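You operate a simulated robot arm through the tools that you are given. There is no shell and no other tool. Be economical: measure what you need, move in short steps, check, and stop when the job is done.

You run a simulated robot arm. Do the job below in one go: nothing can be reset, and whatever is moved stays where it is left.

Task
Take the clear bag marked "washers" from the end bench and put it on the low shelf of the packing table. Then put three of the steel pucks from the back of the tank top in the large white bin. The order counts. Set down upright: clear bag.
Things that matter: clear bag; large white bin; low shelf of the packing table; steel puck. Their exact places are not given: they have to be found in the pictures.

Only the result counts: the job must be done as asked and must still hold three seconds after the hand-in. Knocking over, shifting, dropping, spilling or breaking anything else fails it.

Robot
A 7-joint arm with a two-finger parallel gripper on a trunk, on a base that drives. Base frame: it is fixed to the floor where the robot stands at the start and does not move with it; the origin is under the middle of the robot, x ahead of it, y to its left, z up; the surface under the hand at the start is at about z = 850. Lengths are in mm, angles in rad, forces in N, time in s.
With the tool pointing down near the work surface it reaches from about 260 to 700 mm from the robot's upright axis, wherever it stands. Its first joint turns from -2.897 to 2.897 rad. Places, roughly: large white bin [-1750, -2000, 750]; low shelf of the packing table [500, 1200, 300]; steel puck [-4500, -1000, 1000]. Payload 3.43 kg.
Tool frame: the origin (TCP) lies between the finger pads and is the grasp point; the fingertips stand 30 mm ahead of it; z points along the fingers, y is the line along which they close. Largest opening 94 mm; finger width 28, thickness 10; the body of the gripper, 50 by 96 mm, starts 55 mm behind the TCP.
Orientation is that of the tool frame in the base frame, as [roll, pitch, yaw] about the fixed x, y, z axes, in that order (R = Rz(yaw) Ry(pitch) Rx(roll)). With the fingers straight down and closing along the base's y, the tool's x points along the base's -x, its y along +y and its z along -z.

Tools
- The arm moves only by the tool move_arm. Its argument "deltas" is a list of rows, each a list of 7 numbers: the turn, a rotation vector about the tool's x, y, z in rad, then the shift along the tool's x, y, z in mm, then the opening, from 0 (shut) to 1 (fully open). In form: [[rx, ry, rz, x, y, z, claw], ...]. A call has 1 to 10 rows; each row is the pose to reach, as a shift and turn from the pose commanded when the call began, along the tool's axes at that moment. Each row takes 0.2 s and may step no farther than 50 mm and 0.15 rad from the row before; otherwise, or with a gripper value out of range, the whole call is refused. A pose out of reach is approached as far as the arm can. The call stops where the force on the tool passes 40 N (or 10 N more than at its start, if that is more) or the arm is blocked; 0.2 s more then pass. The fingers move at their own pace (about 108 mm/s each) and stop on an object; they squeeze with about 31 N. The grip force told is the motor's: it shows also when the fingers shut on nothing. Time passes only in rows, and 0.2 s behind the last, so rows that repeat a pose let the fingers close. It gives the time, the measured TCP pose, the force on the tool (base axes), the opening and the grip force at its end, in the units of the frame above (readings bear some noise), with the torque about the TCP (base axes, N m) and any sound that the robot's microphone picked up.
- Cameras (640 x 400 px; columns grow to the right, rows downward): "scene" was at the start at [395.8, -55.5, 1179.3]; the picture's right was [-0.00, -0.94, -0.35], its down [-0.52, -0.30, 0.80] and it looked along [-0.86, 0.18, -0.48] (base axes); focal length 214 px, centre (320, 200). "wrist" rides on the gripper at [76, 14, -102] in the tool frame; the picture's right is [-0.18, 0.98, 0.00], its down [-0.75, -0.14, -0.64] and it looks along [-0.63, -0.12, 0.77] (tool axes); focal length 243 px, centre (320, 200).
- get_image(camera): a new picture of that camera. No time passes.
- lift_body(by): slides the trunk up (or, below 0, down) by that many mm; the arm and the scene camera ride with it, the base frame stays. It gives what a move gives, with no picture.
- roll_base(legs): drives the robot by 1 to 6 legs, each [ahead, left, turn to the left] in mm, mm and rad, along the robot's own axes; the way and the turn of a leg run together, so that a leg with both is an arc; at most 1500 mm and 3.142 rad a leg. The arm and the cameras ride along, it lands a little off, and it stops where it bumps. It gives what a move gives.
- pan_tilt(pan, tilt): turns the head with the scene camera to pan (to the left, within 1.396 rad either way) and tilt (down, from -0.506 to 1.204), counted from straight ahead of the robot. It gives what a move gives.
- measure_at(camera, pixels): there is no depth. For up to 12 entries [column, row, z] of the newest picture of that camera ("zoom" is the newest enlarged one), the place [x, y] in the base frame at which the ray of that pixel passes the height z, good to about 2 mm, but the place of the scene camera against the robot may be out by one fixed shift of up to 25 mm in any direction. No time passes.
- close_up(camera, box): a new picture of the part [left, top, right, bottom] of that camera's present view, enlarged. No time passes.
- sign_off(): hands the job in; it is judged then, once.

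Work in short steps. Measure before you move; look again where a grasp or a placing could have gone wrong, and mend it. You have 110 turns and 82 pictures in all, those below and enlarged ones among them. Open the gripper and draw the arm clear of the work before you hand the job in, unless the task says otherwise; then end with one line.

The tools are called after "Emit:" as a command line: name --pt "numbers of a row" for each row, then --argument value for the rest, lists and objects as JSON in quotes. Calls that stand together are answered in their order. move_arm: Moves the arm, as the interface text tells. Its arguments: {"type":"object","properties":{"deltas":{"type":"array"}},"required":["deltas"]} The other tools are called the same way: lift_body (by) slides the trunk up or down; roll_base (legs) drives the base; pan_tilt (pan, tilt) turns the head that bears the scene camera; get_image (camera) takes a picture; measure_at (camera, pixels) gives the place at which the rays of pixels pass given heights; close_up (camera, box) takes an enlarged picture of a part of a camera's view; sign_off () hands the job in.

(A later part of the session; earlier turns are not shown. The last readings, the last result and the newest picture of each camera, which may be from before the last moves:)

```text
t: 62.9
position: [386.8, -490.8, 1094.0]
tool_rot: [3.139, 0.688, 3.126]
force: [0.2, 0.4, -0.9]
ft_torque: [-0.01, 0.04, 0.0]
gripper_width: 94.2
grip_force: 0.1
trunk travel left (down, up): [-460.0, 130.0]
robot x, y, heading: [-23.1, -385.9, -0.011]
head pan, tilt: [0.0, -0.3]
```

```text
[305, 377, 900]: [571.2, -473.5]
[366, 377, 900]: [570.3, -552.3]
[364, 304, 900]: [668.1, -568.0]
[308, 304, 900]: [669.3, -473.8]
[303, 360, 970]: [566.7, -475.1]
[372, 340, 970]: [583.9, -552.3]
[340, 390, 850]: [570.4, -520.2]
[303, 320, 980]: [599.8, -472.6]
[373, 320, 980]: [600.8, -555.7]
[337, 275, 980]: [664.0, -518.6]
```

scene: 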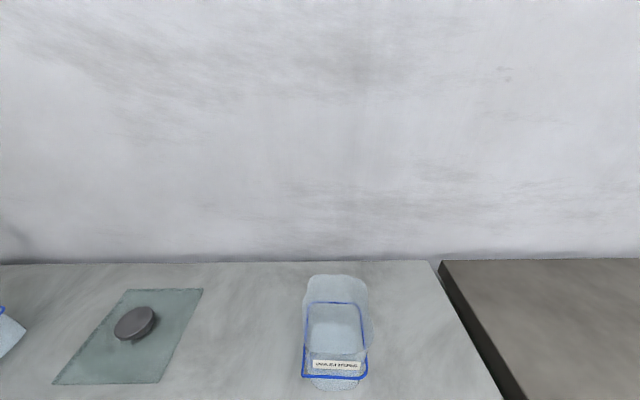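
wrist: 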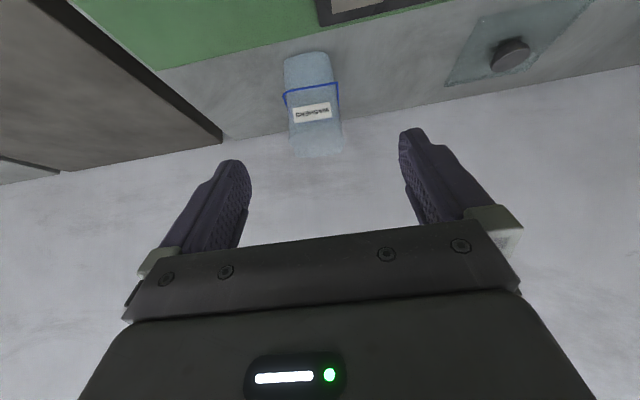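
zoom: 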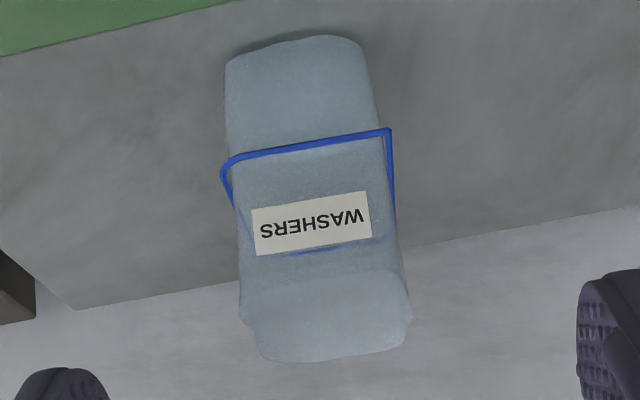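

Bag body: y −547…−474 (centre −510), x ≈566…660, rim z≈900, top ≈960. I move to a pre-grasp 120 mm short along the fingers, then check.

Emit:
move_arm --pt "0 0 0 -15 -4 34 1" --pt "0 0 0 -30 -8 68 1" --pt "0 0 0 -46 -13 102 1" --pt "0 0 0 -61 -17 136 1"

Emit:
get_image --camera "wrist"

Emit:
get_image --camera "scene"

```text
t: 63.9
position: [519.0, -507.9, 1028.3]
tool_rot: [3.137, 0.69, 3.125]
force: [-0.8, -0.2, -0.7]
ft_torque: [0.01, 0.0, -0.03]
gripper_width: 94.2
grip_force: 0.0
trunk travel left (down, up): [-460.0, 130.0]
robot x, y, heading: [-21.0, -385.4, -0.017]
head pan, tilt: [0.0, -0.3]
```

```text
48 pictures are left
```

wrist: 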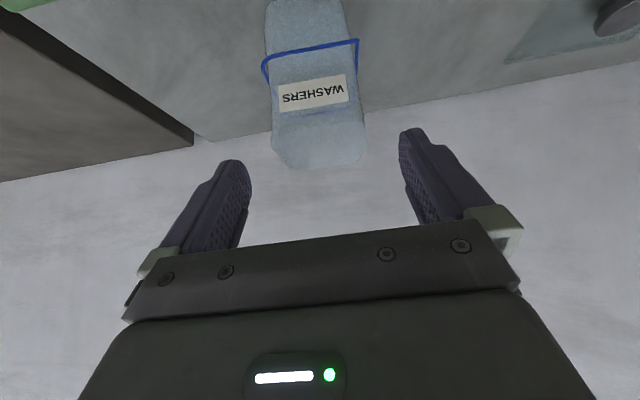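

```text
47 pictures are left
```

scene: 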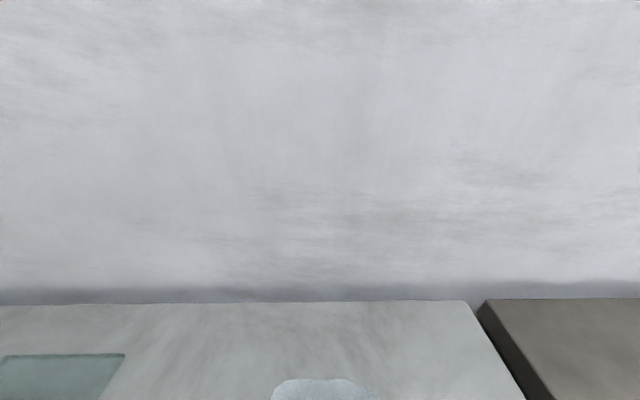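

Emit:
measure_at --camera "wrist" --pixels '[[273, 148, 955], [364, 145, 955], [262, 65, 900], [358, 42, 900], [310, 48, 900], [318, 112, 955], [318, 168, 965], [270, 50, 890], [352, 45, 890]]'

```text
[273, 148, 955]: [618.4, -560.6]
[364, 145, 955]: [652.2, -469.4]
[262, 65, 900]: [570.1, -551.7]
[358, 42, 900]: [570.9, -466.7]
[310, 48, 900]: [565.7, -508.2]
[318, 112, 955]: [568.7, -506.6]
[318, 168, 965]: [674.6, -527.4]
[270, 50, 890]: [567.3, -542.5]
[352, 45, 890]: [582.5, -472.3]
```

Triangulating both views: rim front (563, z≈907), top lip z≈980 spanning x≈545–640, y≈−553…−474. I aim the TCP at (577, −511, 944) so the palm clears the lip.

Emit:
move_arm --pt "0 0 0 2 -2 25 1" --pt "0 0 0 4 -2 50 1" --pt "0 0 0 6 -2 75 1"

Emit:
get_image --camera "wrist"

```text
t: 64.7
position: [561.5, -510.0, 966.2]
tool_rot: [3.138, 0.689, 3.127]
force: [-0.6, -0.4, -0.3]
ft_torque: [0.04, -0.01, 0.01]
gripper_width: 93.8
grip_force: 0.0
trunk travel left (down, up): [-460.0, 130.0]
robot x, y, heading: [-27.3, -387.6, -0.009]
head pan, tilt: [0.0, -0.3]
```

```text
46 pictures are left
```

wrist: 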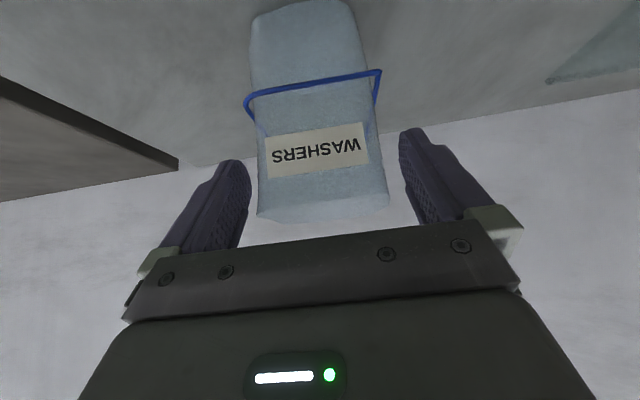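

The bag sits between the fingers, slightly toward the left one; I shift 3 mm in −y and advance the last 27 mm.

Emit:
move_arm --pt "0 0 0 1 -3 9 1" --pt "0 0 0 2 -3 18 1" --pt "0 0 0 3 -3 27 1"

Emit:
get_image --camera "wrist"

```text
t: 65.5
position: [578.8, -514.6, 943.5]
tool_rot: [3.139, 0.69, 3.126]
force: [-0.9, -0.2, 0.0]
ft_torque: [0.07, 0.01, 0.02]
gripper_width: 94.0
grip_force: 0.1
trunk travel left (down, up): [-460.0, 130.0]
robot x, y, heading: [-23.2, -392.5, -0.008]
head pan, tilt: [0.0, -0.3]
```

```text
45 pictures are left
```

wrist: 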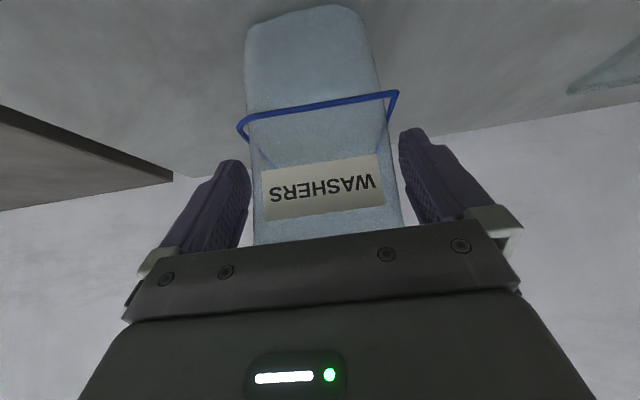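

The fingers straddle the label zone just above the rim. I close the gripper.

Emit:
move_arm --pt "0 0 0 0 0 0 0" --pt "0 0 0 0 0 0 0" --pt "0 0 0 0 0 0 0"

Emit:
get_image --camera "wrist"

```text
t: 66.3
position: [577.8, -513.4, 943.8]
tool_rot: [3.137, 0.688, 3.127]
force: [0.2, -0.9, 0.6]
ft_torque: [-0.02, -0.02, 0.03]
gripper_width: 78.3
grip_force: 31.3
trunk travel left (down, up): [-460.0, 130.0]
robot x, y, heading: [-22.7, -386.5, -0.012]
head pan, tilt: [0.0, -0.3]
```

```text
44 pictures are left
```

wrist: 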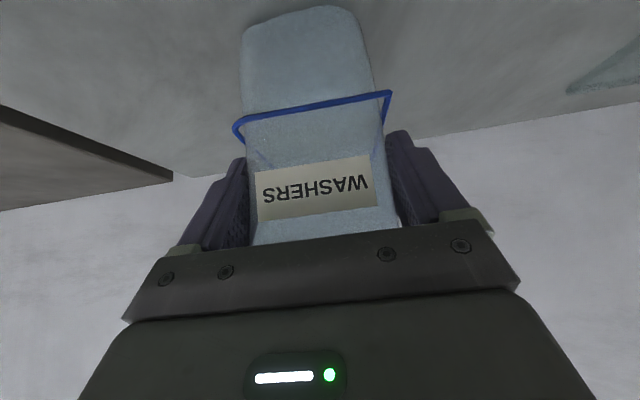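

Gripped at 78.3 mm width. I lift with the trunk and check weight and attitude.

Emit:
lift_body --by 60

Emit:
get_image --camera "wrist"

```text
t: 67.3
position: [577.1, -513.1, 1002.9]
tool_rot: [3.139, 0.69, 3.125]
force: [0.1, 1.2, 0.5]
ft_torque: [0.02, 0.0, -0.01]
gripper_width: 78.3
grip_force: 30.9
trunk travel left (down, up): [-520.0, 70.0]
robot x, y, heading: [-20.4, -388.2, -0.012]
head pan, tilt: [0.0, -0.3]
```

```text
43 pictures are left
```

wrist: 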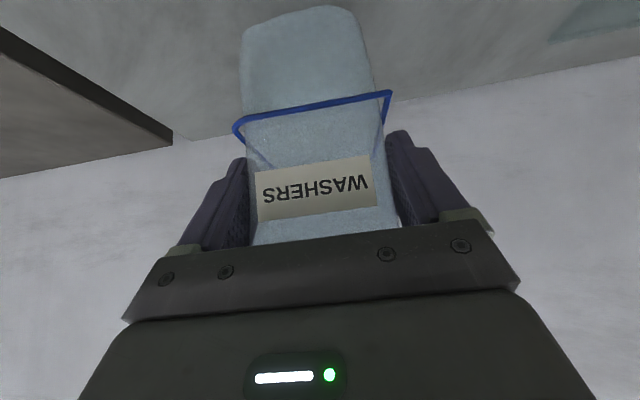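

Lifted cleanly and upright. I raise a little more, retract the arm 190 mm, and then drive back along the known route.

Emit:
lift_body --by 65

Emit:
move_arm --pt "0 0 0 24 0 -20 0" --pt "0 0 0 48 0 -40 0" --pt "0 0 0 72 0 -60 0" --pt "0 0 0 96 0 -80 0" --pt "0 0 0 120 0 -100 0" --pt "0 0 0 140 0 -117 0"

Emit:
roll_base --legs '[[-150, 0, 0.012], [0, 735, 0], [-390, 0, 0], [0, 500, 0]]'

Emit:
get_image --camera "wrist"

```text
t: 68.4
position: [577.7, -513.1, 1068.3]
tool_rot: [3.138, 0.689, 3.126]
force: [0.3, 0.2, -1.1]
ft_torque: [0.01, 0.01, -0.01]
gripper_width: 78.2
grip_force: 30.8
trunk travel left (down, up): [-585.0, 5.0]
robot x, y, heading: [-26.8, -388.2, -0.015]
head pan, tilt: [0.0, -0.3]
```

```text
t: 69.8
position: [392.9, -511.7, 1066.4]
tool_rot: [3.139, 0.69, 3.125]
force: [-0.3, -1.0, 0.2]
ft_torque: [0.0, -0.04, 0.01]
gripper_width: 78.1
grip_force: 30.9
trunk travel left (down, up): [-585.0, 5.0]
robot x, y, heading: [-23.9, -387.8, -0.015]
head pan, tilt: [0.0, -0.3]
```

```text
t: 79.3
position: [-146.0, 731.1, 1067.1]
tool_rot: [3.14, 0.689, -3.139]
force: [-0.7, 0.7, 0.1]
ft_torque: [-0.01, 0.01, -0.01]
gripper_width: 78.2
grip_force: 31.2
trunk travel left (down, up): [-585.0, 5.0]
robot x, y, heading: [-562.1, 844.0, 0.004]
head pan, tilt: [0.0, -0.3]
```

```text
42 pictures are left
```

wrist: 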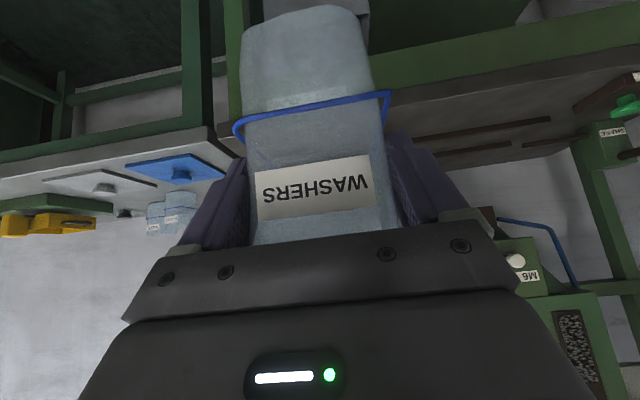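

The bag is held well. I lower the trunk fully and drive left 280 so the hand faces the free part of the shelf (y≈1010).

Emit:
lift_body --by -400

Emit:
lift_body --by -185

Emit:
roll_base --legs '[[0, 280, 0]]'

Emit:
get_image --camera "wrist"

```text
t: 83.1
position: [-144.7, 730.7, 667.5]
tool_rot: [3.137, 0.689, -3.138]
force: [0.6, -0.4, -0.4]
ft_torque: [0.01, 0.02, 0.03]
gripper_width: 78.0
grip_force: 30.9
trunk travel left (down, up): [-185.0, 405.0]
robot x, y, heading: [-564.3, 845.6, 0.006]
head pan, tilt: [0.0, -0.3]
```

```text
t: 85.2
position: [-145.8, 730.1, 481.2]
tool_rot: [3.137, 0.688, -3.137]
force: [0.5, 0.1, -0.3]
ft_torque: [0.01, 0.02, 0.01]
gripper_width: 78.2
grip_force: 31.1
trunk travel left (down, up): [0.0, 590.0]
robot x, y, heading: [-563.7, 843.0, 0.008]
head pan, tilt: [0.0, -0.3]
```

```text
t: 87.1
position: [-148.0, 1011.0, 481.7]
tool_rot: [3.139, 0.689, -3.131]
force: [0.5, -0.2, -0.3]
ft_torque: [0.02, 0.03, 0.0]
gripper_width: 77.9
grip_force: 31.1
trunk travel left (down, up): [0.0, 590.0]
robot x, y, heading: [-569.8, 1126.1, 0.011]
head pan, tilt: [0.0, -0.3]
```

```text
41 pictures are left
```

wrist: 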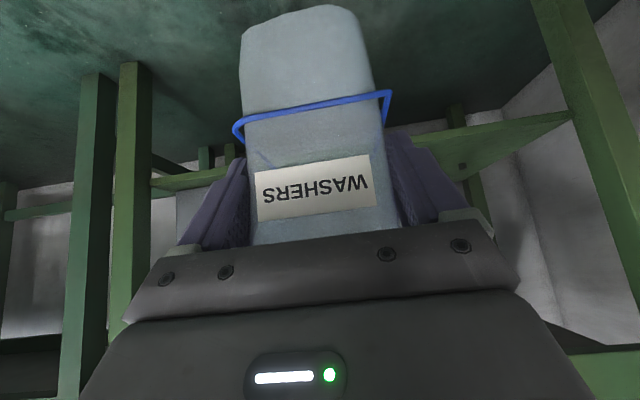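

The shelf and both front legs are well outside the hand's path. I drive forward 315 mm.

Emit:
roll_base --legs '[[315, 0, -0.01]]'

Emit:
get_image --camera "wrist"

Emit:
pan_tilt --pan 0 --tilt 0.2

Emit:
get_image --camera "scene"

```text
t: 89.2
position: [167.5, 1008.1, 482.1]
tool_rot: [3.138, 0.689, 3.14]
force: [0.4, -0.6, -0.8]
ft_torque: [-0.01, 0.01, 0.01]
gripper_width: 78.0
grip_force: 31.0
trunk travel left (down, up): [0.0, 590.0]
robot x, y, heading: [-251.7, 1125.5, 0.005]
head pan, tilt: [0.0, -0.3]
```

```text
40 pictures are left
```

wrist: 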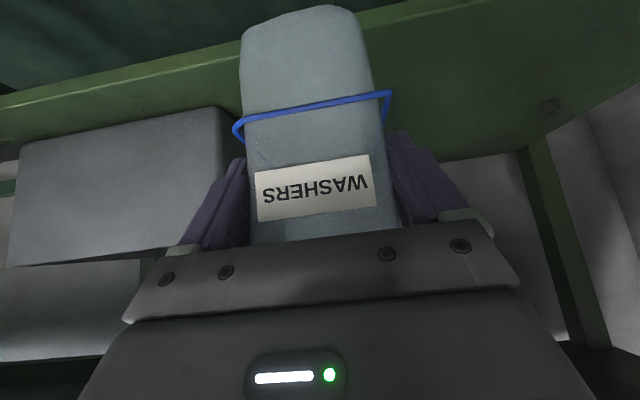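

```text
t: 90.2
position: [168.0, 1007.5, 482.0]
tool_rot: [3.138, 0.69, 3.138]
force: [-0.3, 0.3, -0.3]
ft_torque: [-0.02, 0.01, 0.01]
gripper_width: 78.2
grip_force: 31.3
trunk travel left (down, up): [0.0, 590.0]
robot x, y, heading: [-247.8, 1126.5, -0.006]
head pan, tilt: [0.0, 0.201]
```

```text
39 pictures are left
```

scene: 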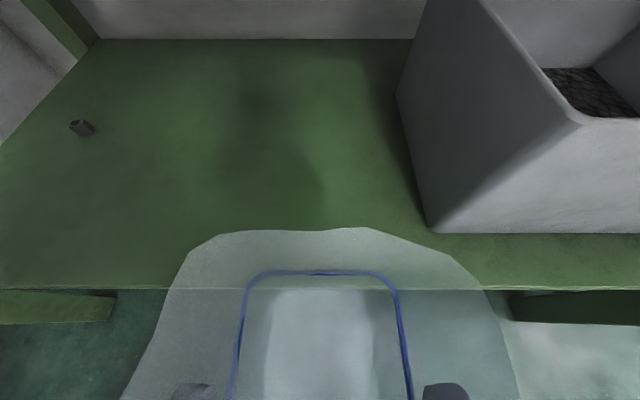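

The scene view shows the empty shelf and the box. I measure box corner (432,232), front edge (300,289) and back edge (300,40).

Emit:
measure_at --camera "scene" --pixels '[[432, 232, 306], [300, 289, 306], [300, 40, 306], [398, 95, 306], [82, 135, 306], [570, 115, 480]]'

```text
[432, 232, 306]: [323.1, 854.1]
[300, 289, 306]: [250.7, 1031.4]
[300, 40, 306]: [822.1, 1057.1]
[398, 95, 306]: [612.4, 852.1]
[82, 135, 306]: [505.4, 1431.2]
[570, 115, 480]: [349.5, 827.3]
```

Aim: TCP x≈383, y≈1020, with the bag bottom ~30 mm above the shelf. I reach in gradually, watching force.

Emit:
move_arm --pt "0 0 0 -22 2 29 0" --pt "0 0 0 -45 4 58 0" --pt "0 0 0 -67 6 88 0" --pt "0 0 0 -89 8 117 0" --pt "0 0 0 -112 10 146 0" --pt "0 0 0 -134 12 175 0"

Emit:
get_image --camera "scene"

Emit:
get_image --camera "wrist"

```text
t: 91.8
position: [332.3, 1129.3, 389.2]
tool_rot: [-3.015, 0.605, -2.949]
force: [-36.0, -16.9, 43.1]
ft_torque: [2.58, -1.93, 0.85]
gripper_width: 78.2
grip_force: 31.5
trunk travel left (down, up): [0.0, 590.0]
robot x, y, heading: [-305.2, 1138.6, 0.073]
head pan, tilt: [0.0, 0.201]
stopped in row 6: the arm was blocked; the commanded pose is now the measured one
```

```text
38 pictures are left
```

scene: 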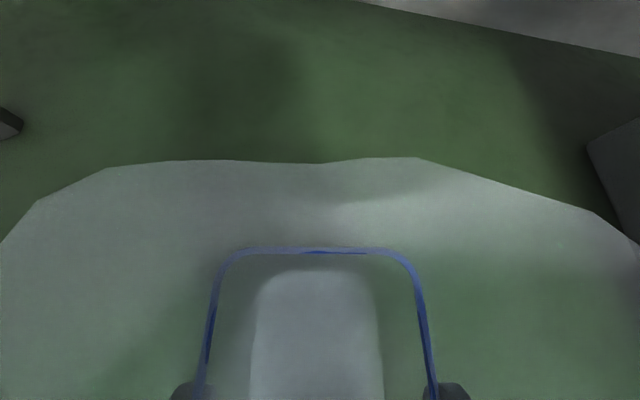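

```text
37 pictures are left
```

wrist: 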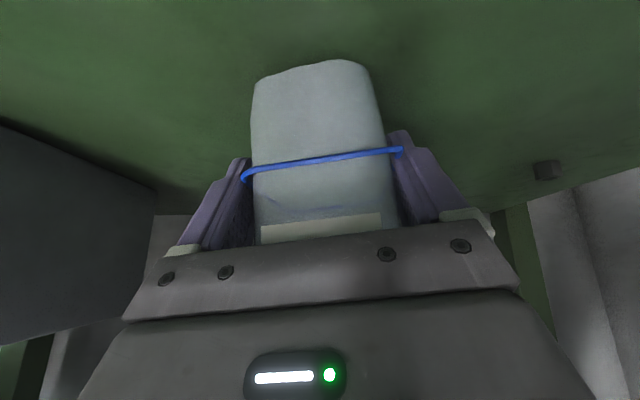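

The forearm met the table overhead, pushing things: the TCP is now (332,1129,389) and the bag is pressing on the shelf. I read the settled force before doing more.

Emit:
move_arm --pt "0 0 0 0 0 0 0"

Emit:
close_up --camera "wrist" --box '[180, 40, 460, 260]'

Emit:
pan_tilt --pan 0 --tilt 1.1

Emit:
get_image --camera "scene"

```text
t: 92.0
position: [334.9, 1129.8, 384.3]
tool_rot: [-3.031, 0.616, -2.978]
force: [12.9, 17.4, 76.7]
ft_torque: [3.33, 0.36, -0.61]
gripper_width: 79.9
grip_force: 31.1
trunk travel left (down, up): [0.0, 590.0]
robot x, y, heading: [-304.9, 1142.8, 0.066]
head pan, tilt: [0.0, 0.201]
stopped in row 1: the force on the tool passed its limit at 99 N (the readings are from after the stop); the commanded pose is now the measured one
```

```text
1.82 times, centred on (320, 150) of wrist
```

zoom: 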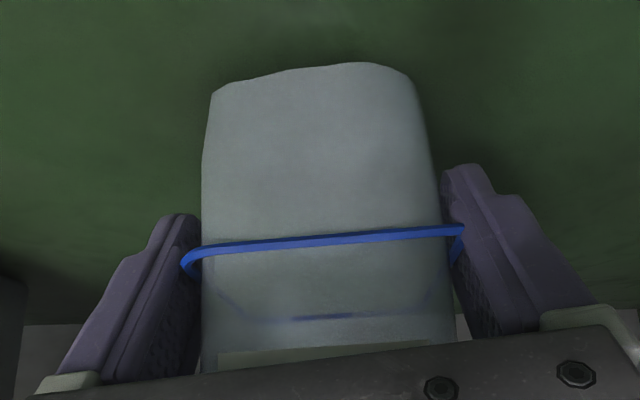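

```text
t: 93.2
position: [325.4, 1125.7, 382.4]
tool_rot: [-3.026, 0.598, -2.975]
force: [-10.0, 2.7, 29.7]
ft_torque: [1.22, 0.79, 0.35]
gripper_width: 78.3
grip_force: 30.7
trunk travel left (down, up): [0.0, 590.0]
robot x, y, heading: [-303.4, 1141.3, 0.062]
head pan, tilt: [0.0, 1.1]
```

```text
35 pictures are left
```

scene: 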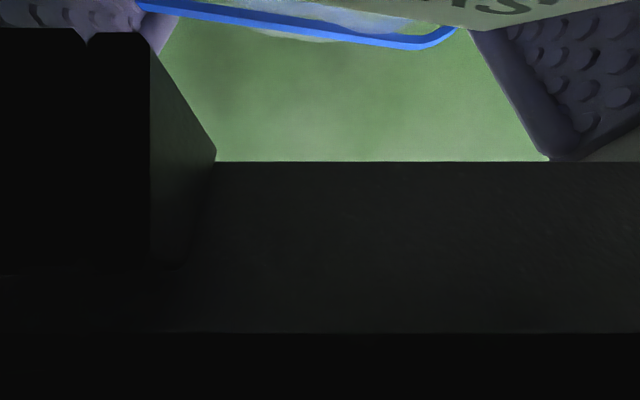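

The bag base seems on the shelf while the hand is pressed 30 N down by the overhead contact. I measure where the base sits.

Emit:
get_image --camera "wrist"

Emit:
measure_at --camera "wrist" --pixels '[[258, 85, 306], [355, 62, 306], [310, 66, 306], [365, 75, 306], [545, 170, 306], [130, 180, 306], [248, 172, 356], [400, 150, 356]]'

```text
34 pictures are left
```

wrist: 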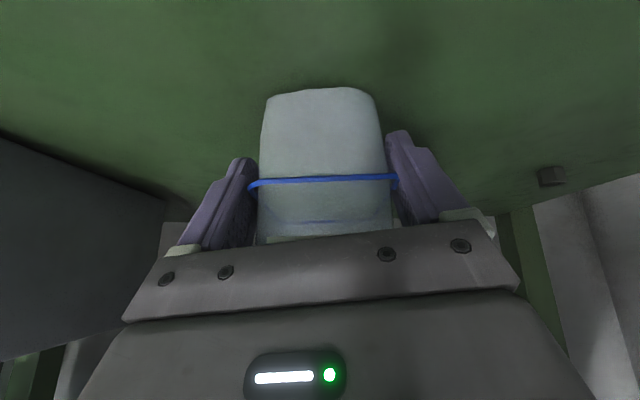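

```text
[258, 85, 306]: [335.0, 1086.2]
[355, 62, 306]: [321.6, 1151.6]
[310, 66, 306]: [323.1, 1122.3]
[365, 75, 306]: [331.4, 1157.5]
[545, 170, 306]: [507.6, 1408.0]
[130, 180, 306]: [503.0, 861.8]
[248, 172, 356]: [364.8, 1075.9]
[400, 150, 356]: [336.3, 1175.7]
```

The bag base is wholly on the shelf (front ≈ x 340, y 1090–1160). I drive back 25 mm to relieve the overhead contact and re-read the force.

Emit:
roll_base --legs '[[-25, 0, 0]]'

Emit:
get_image --camera "wrist"

```text
t: 94.0
position: [309.9, 1116.3, 383.7]
tool_rot: [-3.032, 0.606, -2.989]
force: [2.1, -3.9, 12.9]
ft_torque: [0.23, -0.08, -0.09]
gripper_width: 77.9
grip_force: 30.9
trunk travel left (down, up): [0.0, 590.0]
robot x, y, heading: [-329.1, 1141.4, 0.059]
head pan, tilt: [0.0, 1.1]
```

```text
33 pictures are left
```

wrist: 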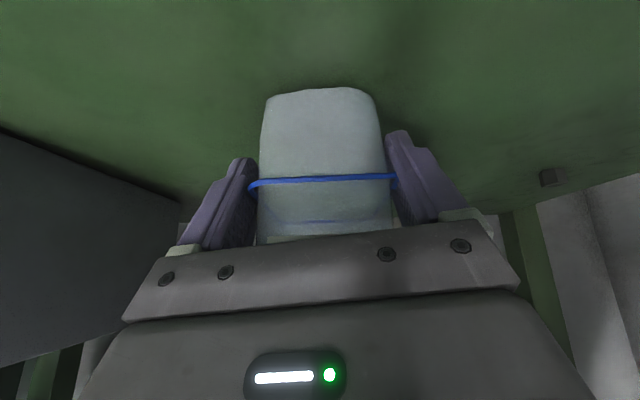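

Force is down to 13 N. I raise the hand 4 mm to unload the bag.

Emit:
move_arm --pt "0 0 0 -1 0 -2 0" --pt "0 0 0 -2.5 0 -3.5 0"

Emit:
measure_at --camera "wrist" --pixels '[[270, 95, 306], [372, 93, 306], [318, 88, 306], [318, 180, 350], [318, 180, 360]]'

```text
t: 94.7
position: [310.7, 1117.7, 386.1]
tool_rot: [-3.032, 0.606, -2.991]
force: [0.3, 0.3, -0.3]
ft_torque: [0.03, 0.0, -0.02]
gripper_width: 78.2
grip_force: 31.3
trunk travel left (down, up): [0.0, 590.0]
robot x, y, heading: [-324.5, 1139.8, 0.055]
head pan, tilt: [0.0, 1.1]
```

```text
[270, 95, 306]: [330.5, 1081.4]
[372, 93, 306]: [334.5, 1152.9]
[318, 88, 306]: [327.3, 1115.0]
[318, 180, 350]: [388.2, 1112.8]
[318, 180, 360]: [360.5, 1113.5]
```

Force is zero and the bag hangs with its base at the shelf. I open the fingers in stages.

Emit:
move_arm --pt "0 0 0 1 0 1.5 0.8" --pt "0 0 0 1 0 1.5 0.86" --pt "0 0 0 1 0 1.5 0.9" --pt "0 0 0 1 0 1.5 0.95" --pt "0 0 0 1 0 1.5 1" --pt "0 0 0 1 0 1.5 1"

Emit:
get_image --camera "wrist"

```text
t: 96.0
position: [311.1, 1116.5, 383.1]
tool_rot: [-3.032, 0.604, -2.989]
force: [0.6, 0.9, 0.0]
ft_torque: [0.01, 0.0, -0.01]
gripper_width: 94.1
grip_force: 0.0
trunk travel left (down, up): [0.0, 590.0]
robot x, y, heading: [-328.3, 1136.2, 0.059]
head pan, tilt: [0.0, 1.1]
```

```text
32 pictures are left
```

wrist: 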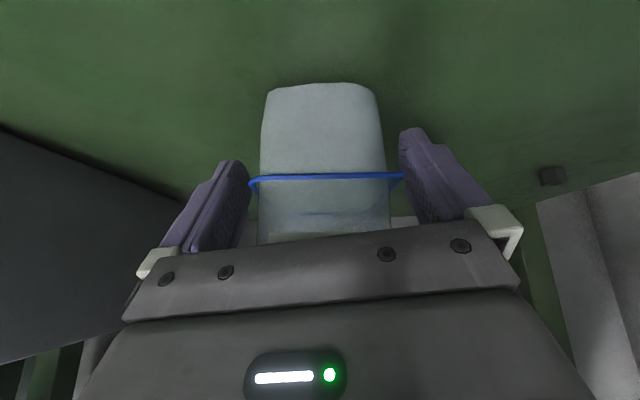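

The bag stands free between the open fingers. I withdraw horizontally along the hand's own heading in small rows.

Emit:
move_arm --pt "0 0 0 8 0 -6 1" --pt "0 0 0 16 0 -12 1" --pt "0 0 0 25 0 -18 1" --pt "0 0 0 33 0 -24 1" --pt "0 0 0 41 0 -30 1"

Emit:
get_image --camera "wrist"

```text
t: 97.2
position: [259.1, 1111.4, 385.0]
tool_rot: [-3.031, 0.607, -2.991]
force: [-0.4, 0.3, 0.9]
ft_torque: [-0.02, -0.01, 0.03]
gripper_width: 94.1
grip_force: 0.0
trunk travel left (down, up): [0.0, 590.0]
robot x, y, heading: [-328.0, 1140.5, 0.059]
head pan, tilt: [0.0, 1.1]
```

```text
31 pictures are left
```

wrist: 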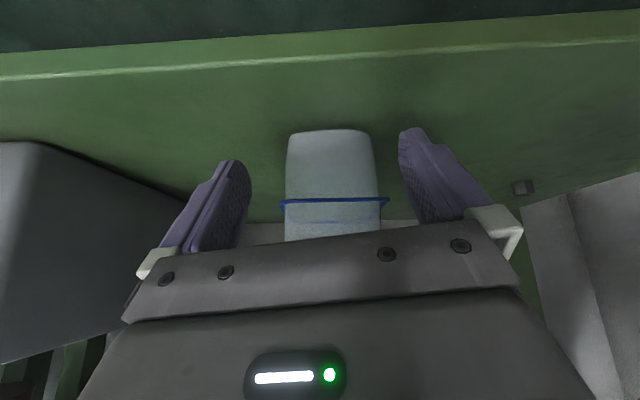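

The bag stands level on the shelf. I drive back 230 mm and verify.

Emit:
roll_base --legs '[[-230, 0, 0]]'

Emit:
get_image --camera "wrist"

```text
t: 99.0
position: [32.9, 1097.2, 386.7]
tool_rot: [-3.033, 0.606, -2.994]
force: [-0.2, -0.4, -0.5]
ft_torque: [0.01, 0.0, 0.04]
gripper_width: 94.0
grip_force: 0.2
trunk travel left (down, up): [0.0, 590.0]
robot x, y, heading: [-553.1, 1126.1, 0.062]
head pan, tilt: [0.0, 1.1]
```

```text
30 pictures are left
```

wrist: 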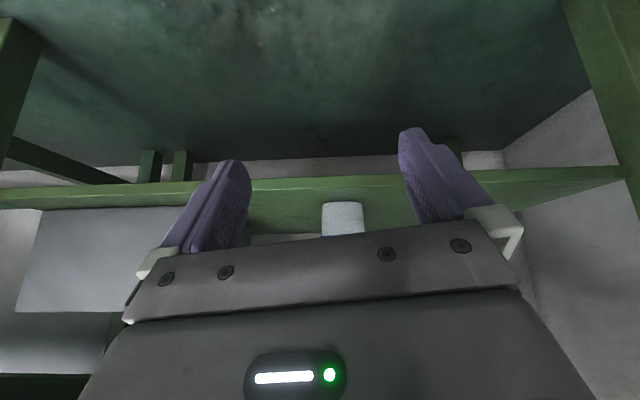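

The bag is set. Now the pucks: I raise the trunk and set the hand upright before travelling.

Emit:
lift_body --by 400

Emit:
move_arm --pt "0 0.15 0 20 0 -10 1" --pt "0 0.3 0 40 0 -20 1" --pt "0 0.45 0 60 0 -30 1" --pt "0 0.6 0 80 0 -40 1"

Emit:
lift_body --by 185

Emit:
pan_tilt --pan 0 --tilt 1.2

Emit:
get_image --camera "scene"

Emit:
measure_at --camera "scene" --pixels '[[320, 200, 0], [320, 200, 1000], [100, 200, 0], [540, 200, 0]]'

```text
t: 102.8
position: [35.1, 1097.2, 785.5]
tool_rot: [-3.033, 0.605, -2.993]
force: [0.1, 0.1, 0.1]
ft_torque: [0.01, 0.0, 0.0]
gripper_width: 94.0
grip_force: 0.0
trunk travel left (down, up): [-400.0, 190.0]
robot x, y, heading: [-552.9, 1126.0, 0.052]
head pan, tilt: [0.0, 1.1]
```

```text
t: 103.8
position: [-54.1, 1088.6, 772.9]
tool_rot: [-3.051, 0.007, -3.056]
force: [0.3, -0.1, -0.7]
ft_torque: [0.01, 0.0, 0.03]
gripper_width: 93.8
grip_force: 0.0
trunk travel left (down, up): [-400.0, 190.0]
robot x, y, heading: [-549.9, 1126.7, 0.054]
head pan, tilt: [0.0, 1.1]
```

```text
t: 105.8
position: [-54.1, 1087.2, 958.7]
tool_rot: [-3.051, 0.008, -3.057]
force: [0.1, 0.0, 1.0]
ft_torque: [-0.03, -0.01, -0.02]
gripper_width: 94.1
grip_force: 0.1
trunk travel left (down, up): [-585.0, 5.0]
robot x, y, heading: [-554.7, 1129.7, 0.055]
head pan, tilt: [0.0, 1.1]
```

```text
t: 106.5
position: [-53.8, 1088.1, 958.7]
tool_rot: [-3.052, 0.008, -3.056]
force: [0.0, -0.5, 0.2]
ft_torque: [0.02, 0.0, -0.01]
gripper_width: 94.1
grip_force: 0.1
trunk travel left (down, up): [-585.0, 5.0]
robot x, y, heading: [-551.6, 1127.7, 0.054]
head pan, tilt: [0.0, 1.201]
```

```text
29 pictures are left
```

scene: 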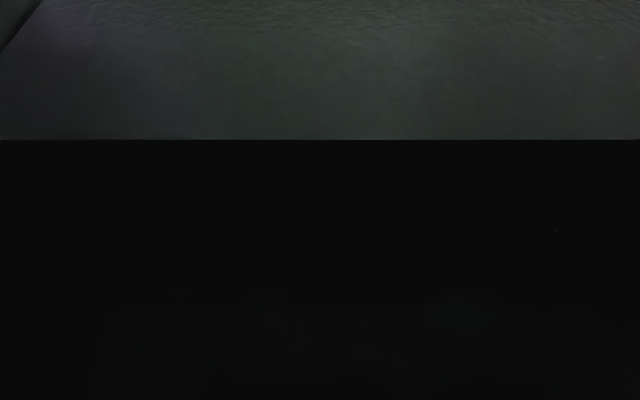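

```text
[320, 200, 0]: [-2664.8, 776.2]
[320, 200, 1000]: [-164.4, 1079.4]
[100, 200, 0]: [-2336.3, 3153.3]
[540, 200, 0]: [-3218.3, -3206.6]
```

The hand blocks a rearward look. I move right a little and turn toward the tank (heading ≈ −2.6), then tilt the hand forward for a forward view.

Emit:
roll_base --legs '[[0, -500, 0], [0, 0, -2.65]]'

Emit:
move_arm --pt "0 -0.15 0 0 0 0 1" --pt "0 -0.3 0 0 0 0 1" --pt "0.03 -0.45 0 0 0 0 1" --pt "0.06 -0.6 0 0 0 0 1" --pt "0.09 -0.7 0 0 0 0 1"

Emit:
pan_tilt --pan 0 --tilt -0.5

Emit:
get_image --camera "scene"

Emit:
measure_at --camera "scene" --pixels '[[320, 200, 0], [320, 200, 900], [100, 200, 0], [540, 200, 0], [320, 350, 0]]'

```text
t: 115.7
position: [-977.9, 416.6, 957.8]
tool_rot: [-3.051, 0.008, 0.597]
force: [0.8, -0.3, 0.5]
ft_torque: [0.02, 0.02, 0.02]
gripper_width: 94.0
grip_force: 0.0
trunk travel left (down, up): [-585.0, 5.0]
robot x, y, heading: [-522.8, 628.5, -2.576]
head pan, tilt: [0.0, 1.201]
```

```text
refused: row 3 steps farther than a row can; nothing moved
```

```text
t: 117.4
position: [-979.3, 417.6, 958.1]
tool_rot: [-3.051, 0.009, 0.596]
force: [0.3, -0.1, -0.2]
ft_torque: [-0.04, -0.02, -0.04]
gripper_width: 94.0
grip_force: 0.0
trunk travel left (down, up): [-585.0, 5.0]
robot x, y, heading: [-524.6, 622.8, -2.575]
head pan, tilt: [0.0, -0.499]
```

```text
28 pictures are left
```

scene: 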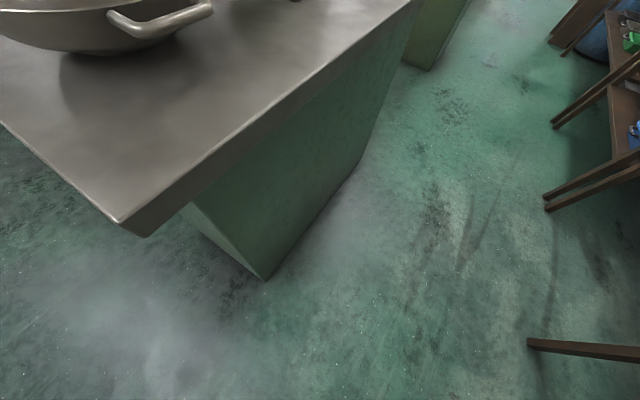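

```text
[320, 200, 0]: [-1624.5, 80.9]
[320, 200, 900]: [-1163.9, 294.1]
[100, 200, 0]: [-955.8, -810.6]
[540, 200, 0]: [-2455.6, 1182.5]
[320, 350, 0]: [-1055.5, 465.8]
```

A bench with a bowl stands ahead-left; an aisle runs past it on the right. I tilt the hand to see farther.

Emit:
move_arm --pt "0 -0.14 0 0 0 0 1" --pt "0 -0.28 0 0 0 0 1" --pt "0 -0.42 0 0 0 0 1" --pt "0 -0.56 0 0 0 0 1" --pt "0 -0.7 0 0 0 0 1"

Emit:
get_image --camera "scene"

Emit:
measure_at --camera "scene" --pixels '[[320, 300, 0], [320, 250, 0], [320, 200, 0], [100, 300, 0], [540, 300, 0]]'

```text
t: 118.6
position: [-980.8, 416.4, 958.2]
tool_rot: [-3.024, 0.708, 0.672]
force: [0.4, 0.5, 0.1]
ft_torque: [0.05, -0.02, -0.01]
gripper_width: 94.0
grip_force: 0.1
trunk travel left (down, up): [-585.0, 5.0]
robot x, y, heading: [-526.1, 626.6, -2.574]
head pan, tilt: [0.0, -0.499]
```

```text
27 pictures are left
```

scene: 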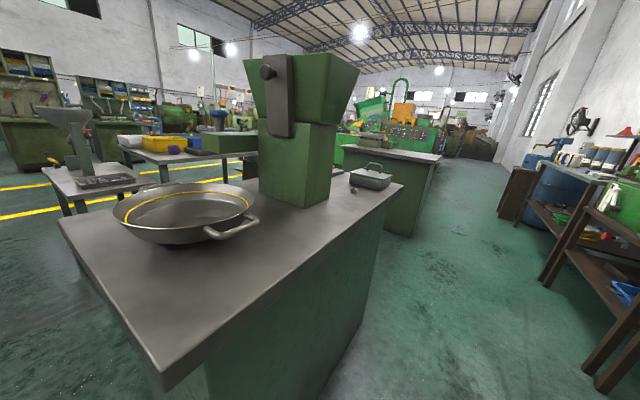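

```text
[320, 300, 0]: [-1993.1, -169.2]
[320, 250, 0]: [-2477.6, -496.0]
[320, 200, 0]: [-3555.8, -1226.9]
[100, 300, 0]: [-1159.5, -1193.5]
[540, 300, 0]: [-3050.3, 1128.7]
```

The white bin seems at (130,140) on the table left, and the tank near (390,120). I zoom into both.

Emit:
close_up --camera "scene" --box '[330, 70, 460, 200]'

Emit:
close_up --camera "scene" --box '[20, 90, 260, 240]'

Emit:
measure_at --camera "scene" --pixels '[[165, 372, 900], [402, 185, 900], [60, 220, 900], [343, 148, 900], [441, 158, 900], [436, 180, 0], [372, 150, 1000], [130, 145, 750], [405, 235, 0], [497, 215, 0], [600, 390, 0]]'

```text
3.08 times, centred on (395, 135) of scene
```

zoom: 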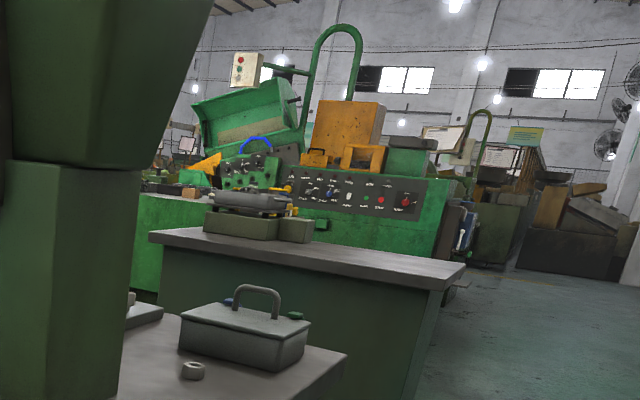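

```text
2.67 times, centred on (140, 165) of scene
```

zoom: 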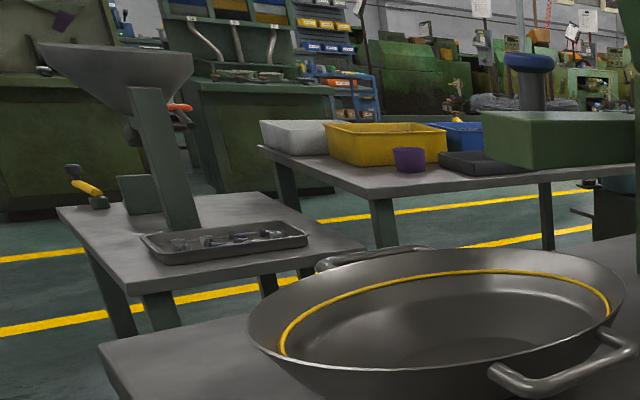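

```text
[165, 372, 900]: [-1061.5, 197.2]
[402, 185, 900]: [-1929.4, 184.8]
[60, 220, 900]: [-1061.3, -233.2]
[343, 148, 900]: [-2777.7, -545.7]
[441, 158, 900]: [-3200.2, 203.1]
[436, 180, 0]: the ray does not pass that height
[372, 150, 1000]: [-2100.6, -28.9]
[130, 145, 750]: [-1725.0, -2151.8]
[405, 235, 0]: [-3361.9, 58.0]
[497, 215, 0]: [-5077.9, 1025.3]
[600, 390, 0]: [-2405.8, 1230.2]
```

The aisle lies between the benches (y≲200) and shelves (y≳1025). I turn to head along −x and drive down the middle of it to x≈−3100, then look.

Emit:
roll_base --legs '[[0, 0, -0.566], [1300, 0, 0], [1300, 0, 0]]'

Emit:
get_image --camera "scene"

Emit:
measure_at --camera "scene" --pixels '[[320, 300, 0], [320, 250, 0], [320, 200, 0], [100, 300, 0], [540, 300, 0], [100, 200, 900]]'

```text
t: 132.8
position: [-3622.1, 654.8, 957.5]
tool_rot: [-3.023, 0.706, 0.123]
force: [1.0, 0.2, -1.0]
ft_torque: [-0.02, -0.04, 0.0]
gripper_width: 93.9
grip_force: 0.0
trunk travel left (down, up): [-585.0, 5.0]
robot x, y, heading: [-3121.4, 597.2, -3.125]
head pan, tilt: [0.0, -0.499]
```

```text
24 pictures are left
```

scene: 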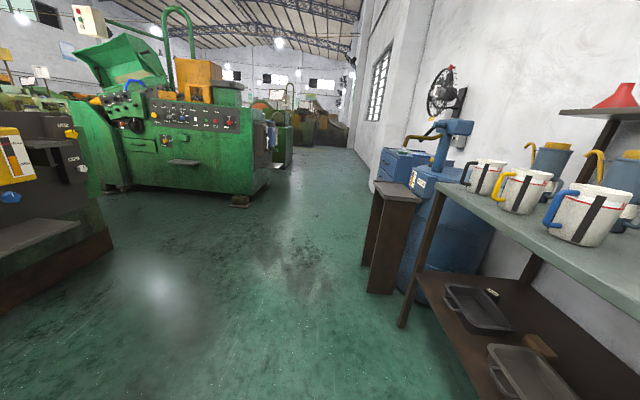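

```text
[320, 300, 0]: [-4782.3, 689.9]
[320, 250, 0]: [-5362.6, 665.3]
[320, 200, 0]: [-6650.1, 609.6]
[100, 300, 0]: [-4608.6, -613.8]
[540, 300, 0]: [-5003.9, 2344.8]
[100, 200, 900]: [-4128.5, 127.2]
```

The tank at about (−4500,−1000) is out of view at left, beyond the dark machine. I turn left 0.8 rad and look.

Emit:
roll_base --legs '[[0, 0, 0.8]]'

Emit:
get_image --camera "scene"

Emit:
measure_at --camera "scene" --pixels '[[320, 300, 0], [320, 250, 0], [320, 200, 0], [100, 300, 0], [540, 300, 0], [320, 200, 1000], [320, 170, 1000], [200, 170, 1000], [440, 170, 1000]]'

```text
t: 135.3
position: [-3511.2, 279.6, 958.6]
tool_rot: [-3.023, 0.705, 0.924]
force: [0.0, 1.0, -0.2]
ft_torque: [-0.05, -0.02, 0.01]
gripper_width: 93.9
grip_force: 0.0
trunk travel left (down, up): [-585.0, 5.0]
robot x, y, heading: [-3120.8, 595.9, -2.322]
head pan, tilt: [0.0, -0.499]
```

```text
23 pictures are left
```

scene: 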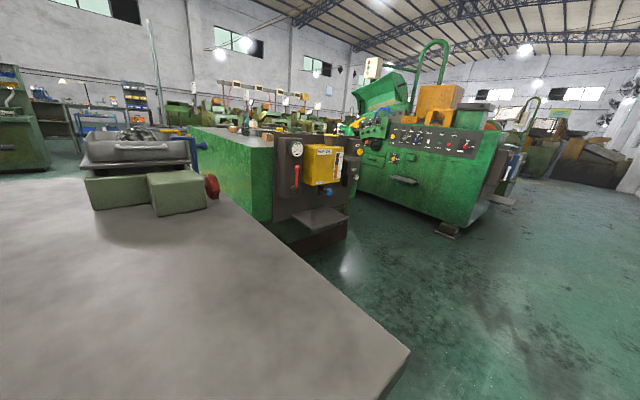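

```text
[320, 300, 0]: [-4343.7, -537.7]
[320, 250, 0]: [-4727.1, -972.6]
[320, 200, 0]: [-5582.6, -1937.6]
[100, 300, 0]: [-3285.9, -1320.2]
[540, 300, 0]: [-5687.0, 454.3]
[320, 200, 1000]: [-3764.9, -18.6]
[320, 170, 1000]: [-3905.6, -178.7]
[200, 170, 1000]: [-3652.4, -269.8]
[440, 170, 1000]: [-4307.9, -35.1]
```

The green tank with a dark panel is at (270,165), with small items on its top near (240,130). I zoom in.

Emit:
close_up --camera "scene" --box '[170, 95, 370, 240]'

Emit:
measure_at --camera "scene" --pixels '[[410, 355, 900], [345, 240, 0], [275, 147, 1000], [348, 132, 1000], [190, 128, 1000], [240, 130, 1000], [250, 185, 500], [437, 228, 0], [272, 240, 0]]'

```text
2.76 times, centred on (270, 168) of scene
```

zoom: 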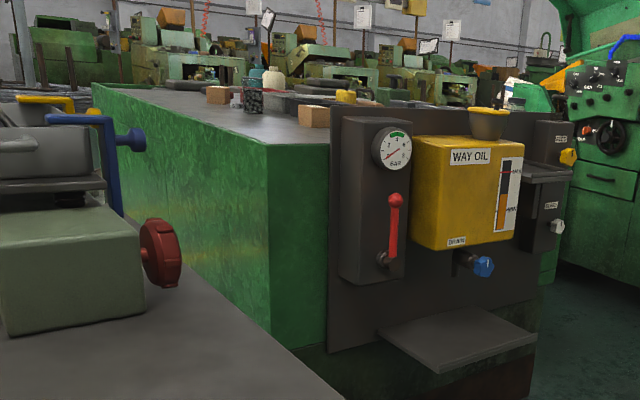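

```text
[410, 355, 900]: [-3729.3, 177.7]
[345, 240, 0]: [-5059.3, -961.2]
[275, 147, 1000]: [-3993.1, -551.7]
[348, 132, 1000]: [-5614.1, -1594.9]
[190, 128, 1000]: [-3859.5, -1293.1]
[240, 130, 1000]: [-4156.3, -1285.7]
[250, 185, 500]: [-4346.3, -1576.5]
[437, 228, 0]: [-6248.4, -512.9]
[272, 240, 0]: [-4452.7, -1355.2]
```

The tank's panel seems to face +y around y≈−850, x −4150…−5200. I drive on to x≈−4450, face −y, raise the hand and look at its top.

Emit:
roll_base --legs '[[0, 0, -0.82], [1330, 0, 0], [0, 0, 1.571], [200, 0, 0]]'

Emit:
move_arm --pt "0 0 0 -28 0 -33 1" --pt "0 0 0 -56 0 -66 1" --pt "0 0 0 -84 0 -99 1" --pt "0 0 0 -112 0 -132 1" --pt "0 0 0 -140 0 -165 1" --pt "0 0 0 -168 0 -198 1"

Emit:
get_image --camera "scene"

Emit:
measure_at --camera "scene" --pixels '[[320, 200, 1000], [320, 200, 900], [320, 300, 900], [100, 300, 900], [540, 300, 900], [320, 300, 1000]]'

```text
t: 149.0
position: [-4495.0, -83.0, 958.0]
tool_rot: [-3.023, 0.704, 1.659]
force: [0.6, 0.1, -0.7]
ft_torque: [0.02, 0.01, -0.05]
gripper_width: 93.8
grip_force: 0.1
trunk travel left (down, up): [-585.0, 5.0]
robot x, y, heading: [-4417.0, 412.8, -1.593]
head pan, tilt: [0.0, -0.499]
```

```text
t: 150.4
position: [-4471.7, -81.2, 1218.9]
tool_rot: [-3.023, 0.705, 1.658]
force: [0.3, 0.1, 0.5]
ft_torque: [-0.01, 0.0, -0.04]
gripper_width: 94.0
grip_force: 0.0
trunk travel left (down, up): [-585.0, 5.0]
robot x, y, heading: [-4416.0, 413.8, -1.594]
head pan, tilt: [0.0, -0.499]
```

```text
21 pictures are left
```

scene: 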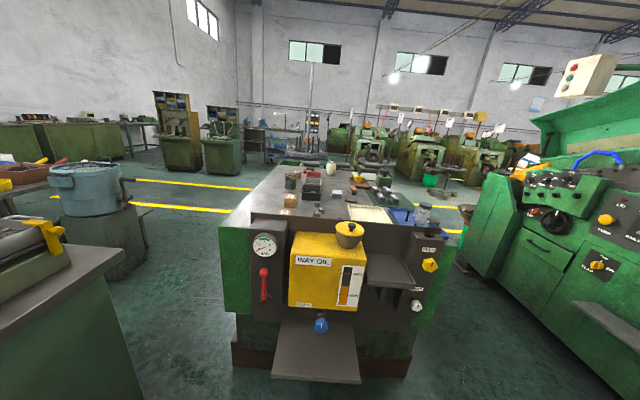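

```text
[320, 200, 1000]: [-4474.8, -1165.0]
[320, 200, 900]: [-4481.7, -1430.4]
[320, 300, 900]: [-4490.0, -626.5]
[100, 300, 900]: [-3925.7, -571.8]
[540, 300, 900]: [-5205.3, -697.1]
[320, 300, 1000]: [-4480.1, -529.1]
```

The tank top is in view with many items. I zoom in on it.

Emit:
close_up --camera "scene" --box '[240, 155, 440, 240]'

Emit:
measure_at --camera "scene" --pixels '[[253, 213, 1000], [415, 225, 1000], [280, 163, 1000], [400, 172, 1000], [315, 335, 500], [275, 375, 500], [250, 360, 0], [405, 375, 0]]'

```text
3.20 times, centred on (340, 198) of scene
```

zoom: 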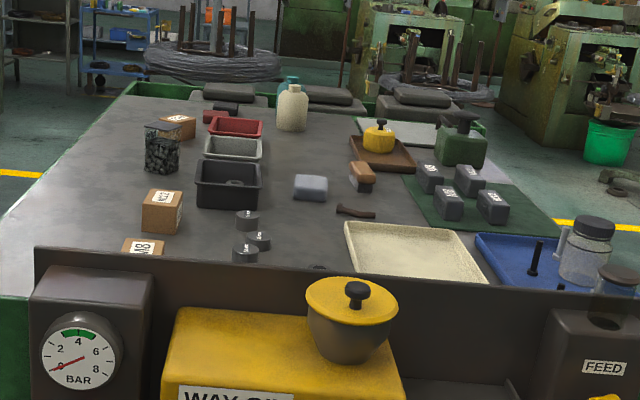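

```text
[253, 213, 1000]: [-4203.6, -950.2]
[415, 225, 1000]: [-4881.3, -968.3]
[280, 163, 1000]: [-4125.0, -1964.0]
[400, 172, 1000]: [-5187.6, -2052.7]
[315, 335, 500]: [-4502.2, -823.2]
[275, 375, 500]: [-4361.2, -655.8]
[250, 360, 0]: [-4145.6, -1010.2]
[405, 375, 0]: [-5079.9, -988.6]
```

Small dark cylinders (pucks) stand near zoom (247,220),(258,240),(245,253), around (−4480,−960), matching the hint. I drive 740 mm ahead (hand at z≈1219 above everything) and set the hand upright to look from above.

Emit:
roll_base --legs '[[740, 0, 0.02]]'

Emit:
move_arm --pt "-0.016 0.117 0.008 0 0 0 1" --pt "-0.032 0.234 0.016 0 0 0 1" --pt "-0.048 0.351 0.024 0 0 0 1" --pt "-0.064 0.468 0.032 0 0 0 1" --pt "-0.08 0.585 0.04 0 0 0 1" --pt "-0.096 0.702 0.05 0 0 0 1"

Emit:
pan_tilt --pan 0 --tilt 0.2

Emit:
get_image --camera "scene"

Emit:
measure_at --camera "scene" --pixels '[[320, 200, 1000], [320, 200, 900], [320, 300, 1000], [100, 200, 1000]]'

```text
t: 154.4
position: [-4464.9, -811.3, 1218.1]
tool_rot: [-3.024, 0.706, 1.685]
force: [-1.0, -0.8, 0.1]
ft_torque: [0.0, -0.02, 0.02]
gripper_width: 93.8
grip_force: 0.0
trunk travel left (down, up): [-585.0, 5.0]
robot x, y, heading: [-4428.5, -310.4, -1.562]
head pan, tilt: [0.0, -0.499]
```

```text
t: 155.8
position: [-4464.8, -811.4, 1217.5]
tool_rot: [3.126, 0.003, 1.593]
force: [-0.7, 0.3, -0.8]
ft_torque: [-0.02, -0.03, -0.01]
gripper_width: 94.0
grip_force: 0.1
trunk travel left (down, up): [-585.0, 5.0]
robot x, y, heading: [-4424.5, -315.2, -1.567]
head pan, tilt: [0.0, -0.499]
```

```text
t: 156.8
position: [-4464.9, -809.9, 1216.6]
tool_rot: [3.128, 0.007, 1.594]
force: [1.0, -0.2, 0.3]
ft_torque: [0.0, -0.01, 0.02]
gripper_width: 94.0
grip_force: 0.1
trunk travel left (down, up): [-585.0, 5.0]
robot x, y, heading: [-4422.4, -314.8, -1.559]
head pan, tilt: [0.0, 0.201]
```

```text
19 pictures are left
```

scene: 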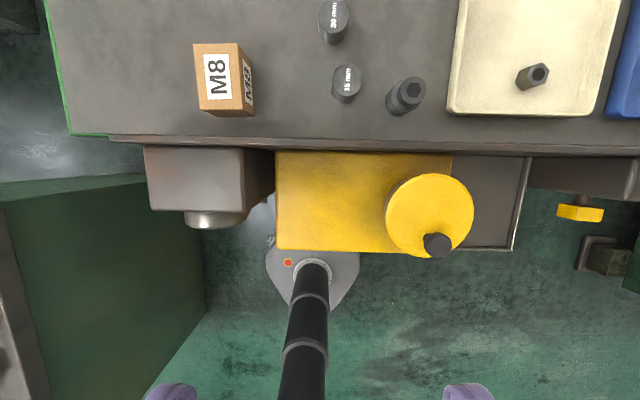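

```text
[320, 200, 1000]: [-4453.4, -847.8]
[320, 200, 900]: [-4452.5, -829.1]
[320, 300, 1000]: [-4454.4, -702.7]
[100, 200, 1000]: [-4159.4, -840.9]
```

Pucks with size marks (35 mm, 30 mm) appear at (345,80) and (333,20). I tilt the camera forward to see the whole group.

Emit:
pan_tilt --pan 0 --tilt -0.25

Emit:
get_image --camera "scene"

Emit:
measure_at --camera "scene" --pixels '[[320, 200, 1000], [320, 200, 900], [320, 300, 1000], [320, 300, 900], [320, 100, 1000]]'

```text
t: 157.7
position: [-4465.0, -810.8, 1217.8]
tool_rot: [3.127, 0.007, 1.593]
force: [0.8, 0.0, 0.0]
ft_torque: [0.01, -0.02, 0.0]
gripper_width: 94.0
grip_force: 0.1
trunk travel left (down, up): [-585.0, 5.0]
robot x, y, heading: [-4425.9, -311.3, -1.567]
head pan, tilt: [0.0, -0.25]
```

```text
18 pictures are left
```

scene: 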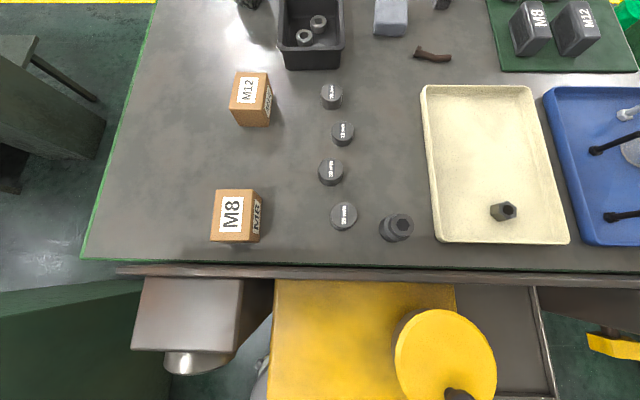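

```text
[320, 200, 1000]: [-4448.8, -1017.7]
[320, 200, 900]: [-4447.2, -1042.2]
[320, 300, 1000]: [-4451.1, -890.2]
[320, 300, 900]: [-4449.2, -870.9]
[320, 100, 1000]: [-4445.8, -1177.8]
```

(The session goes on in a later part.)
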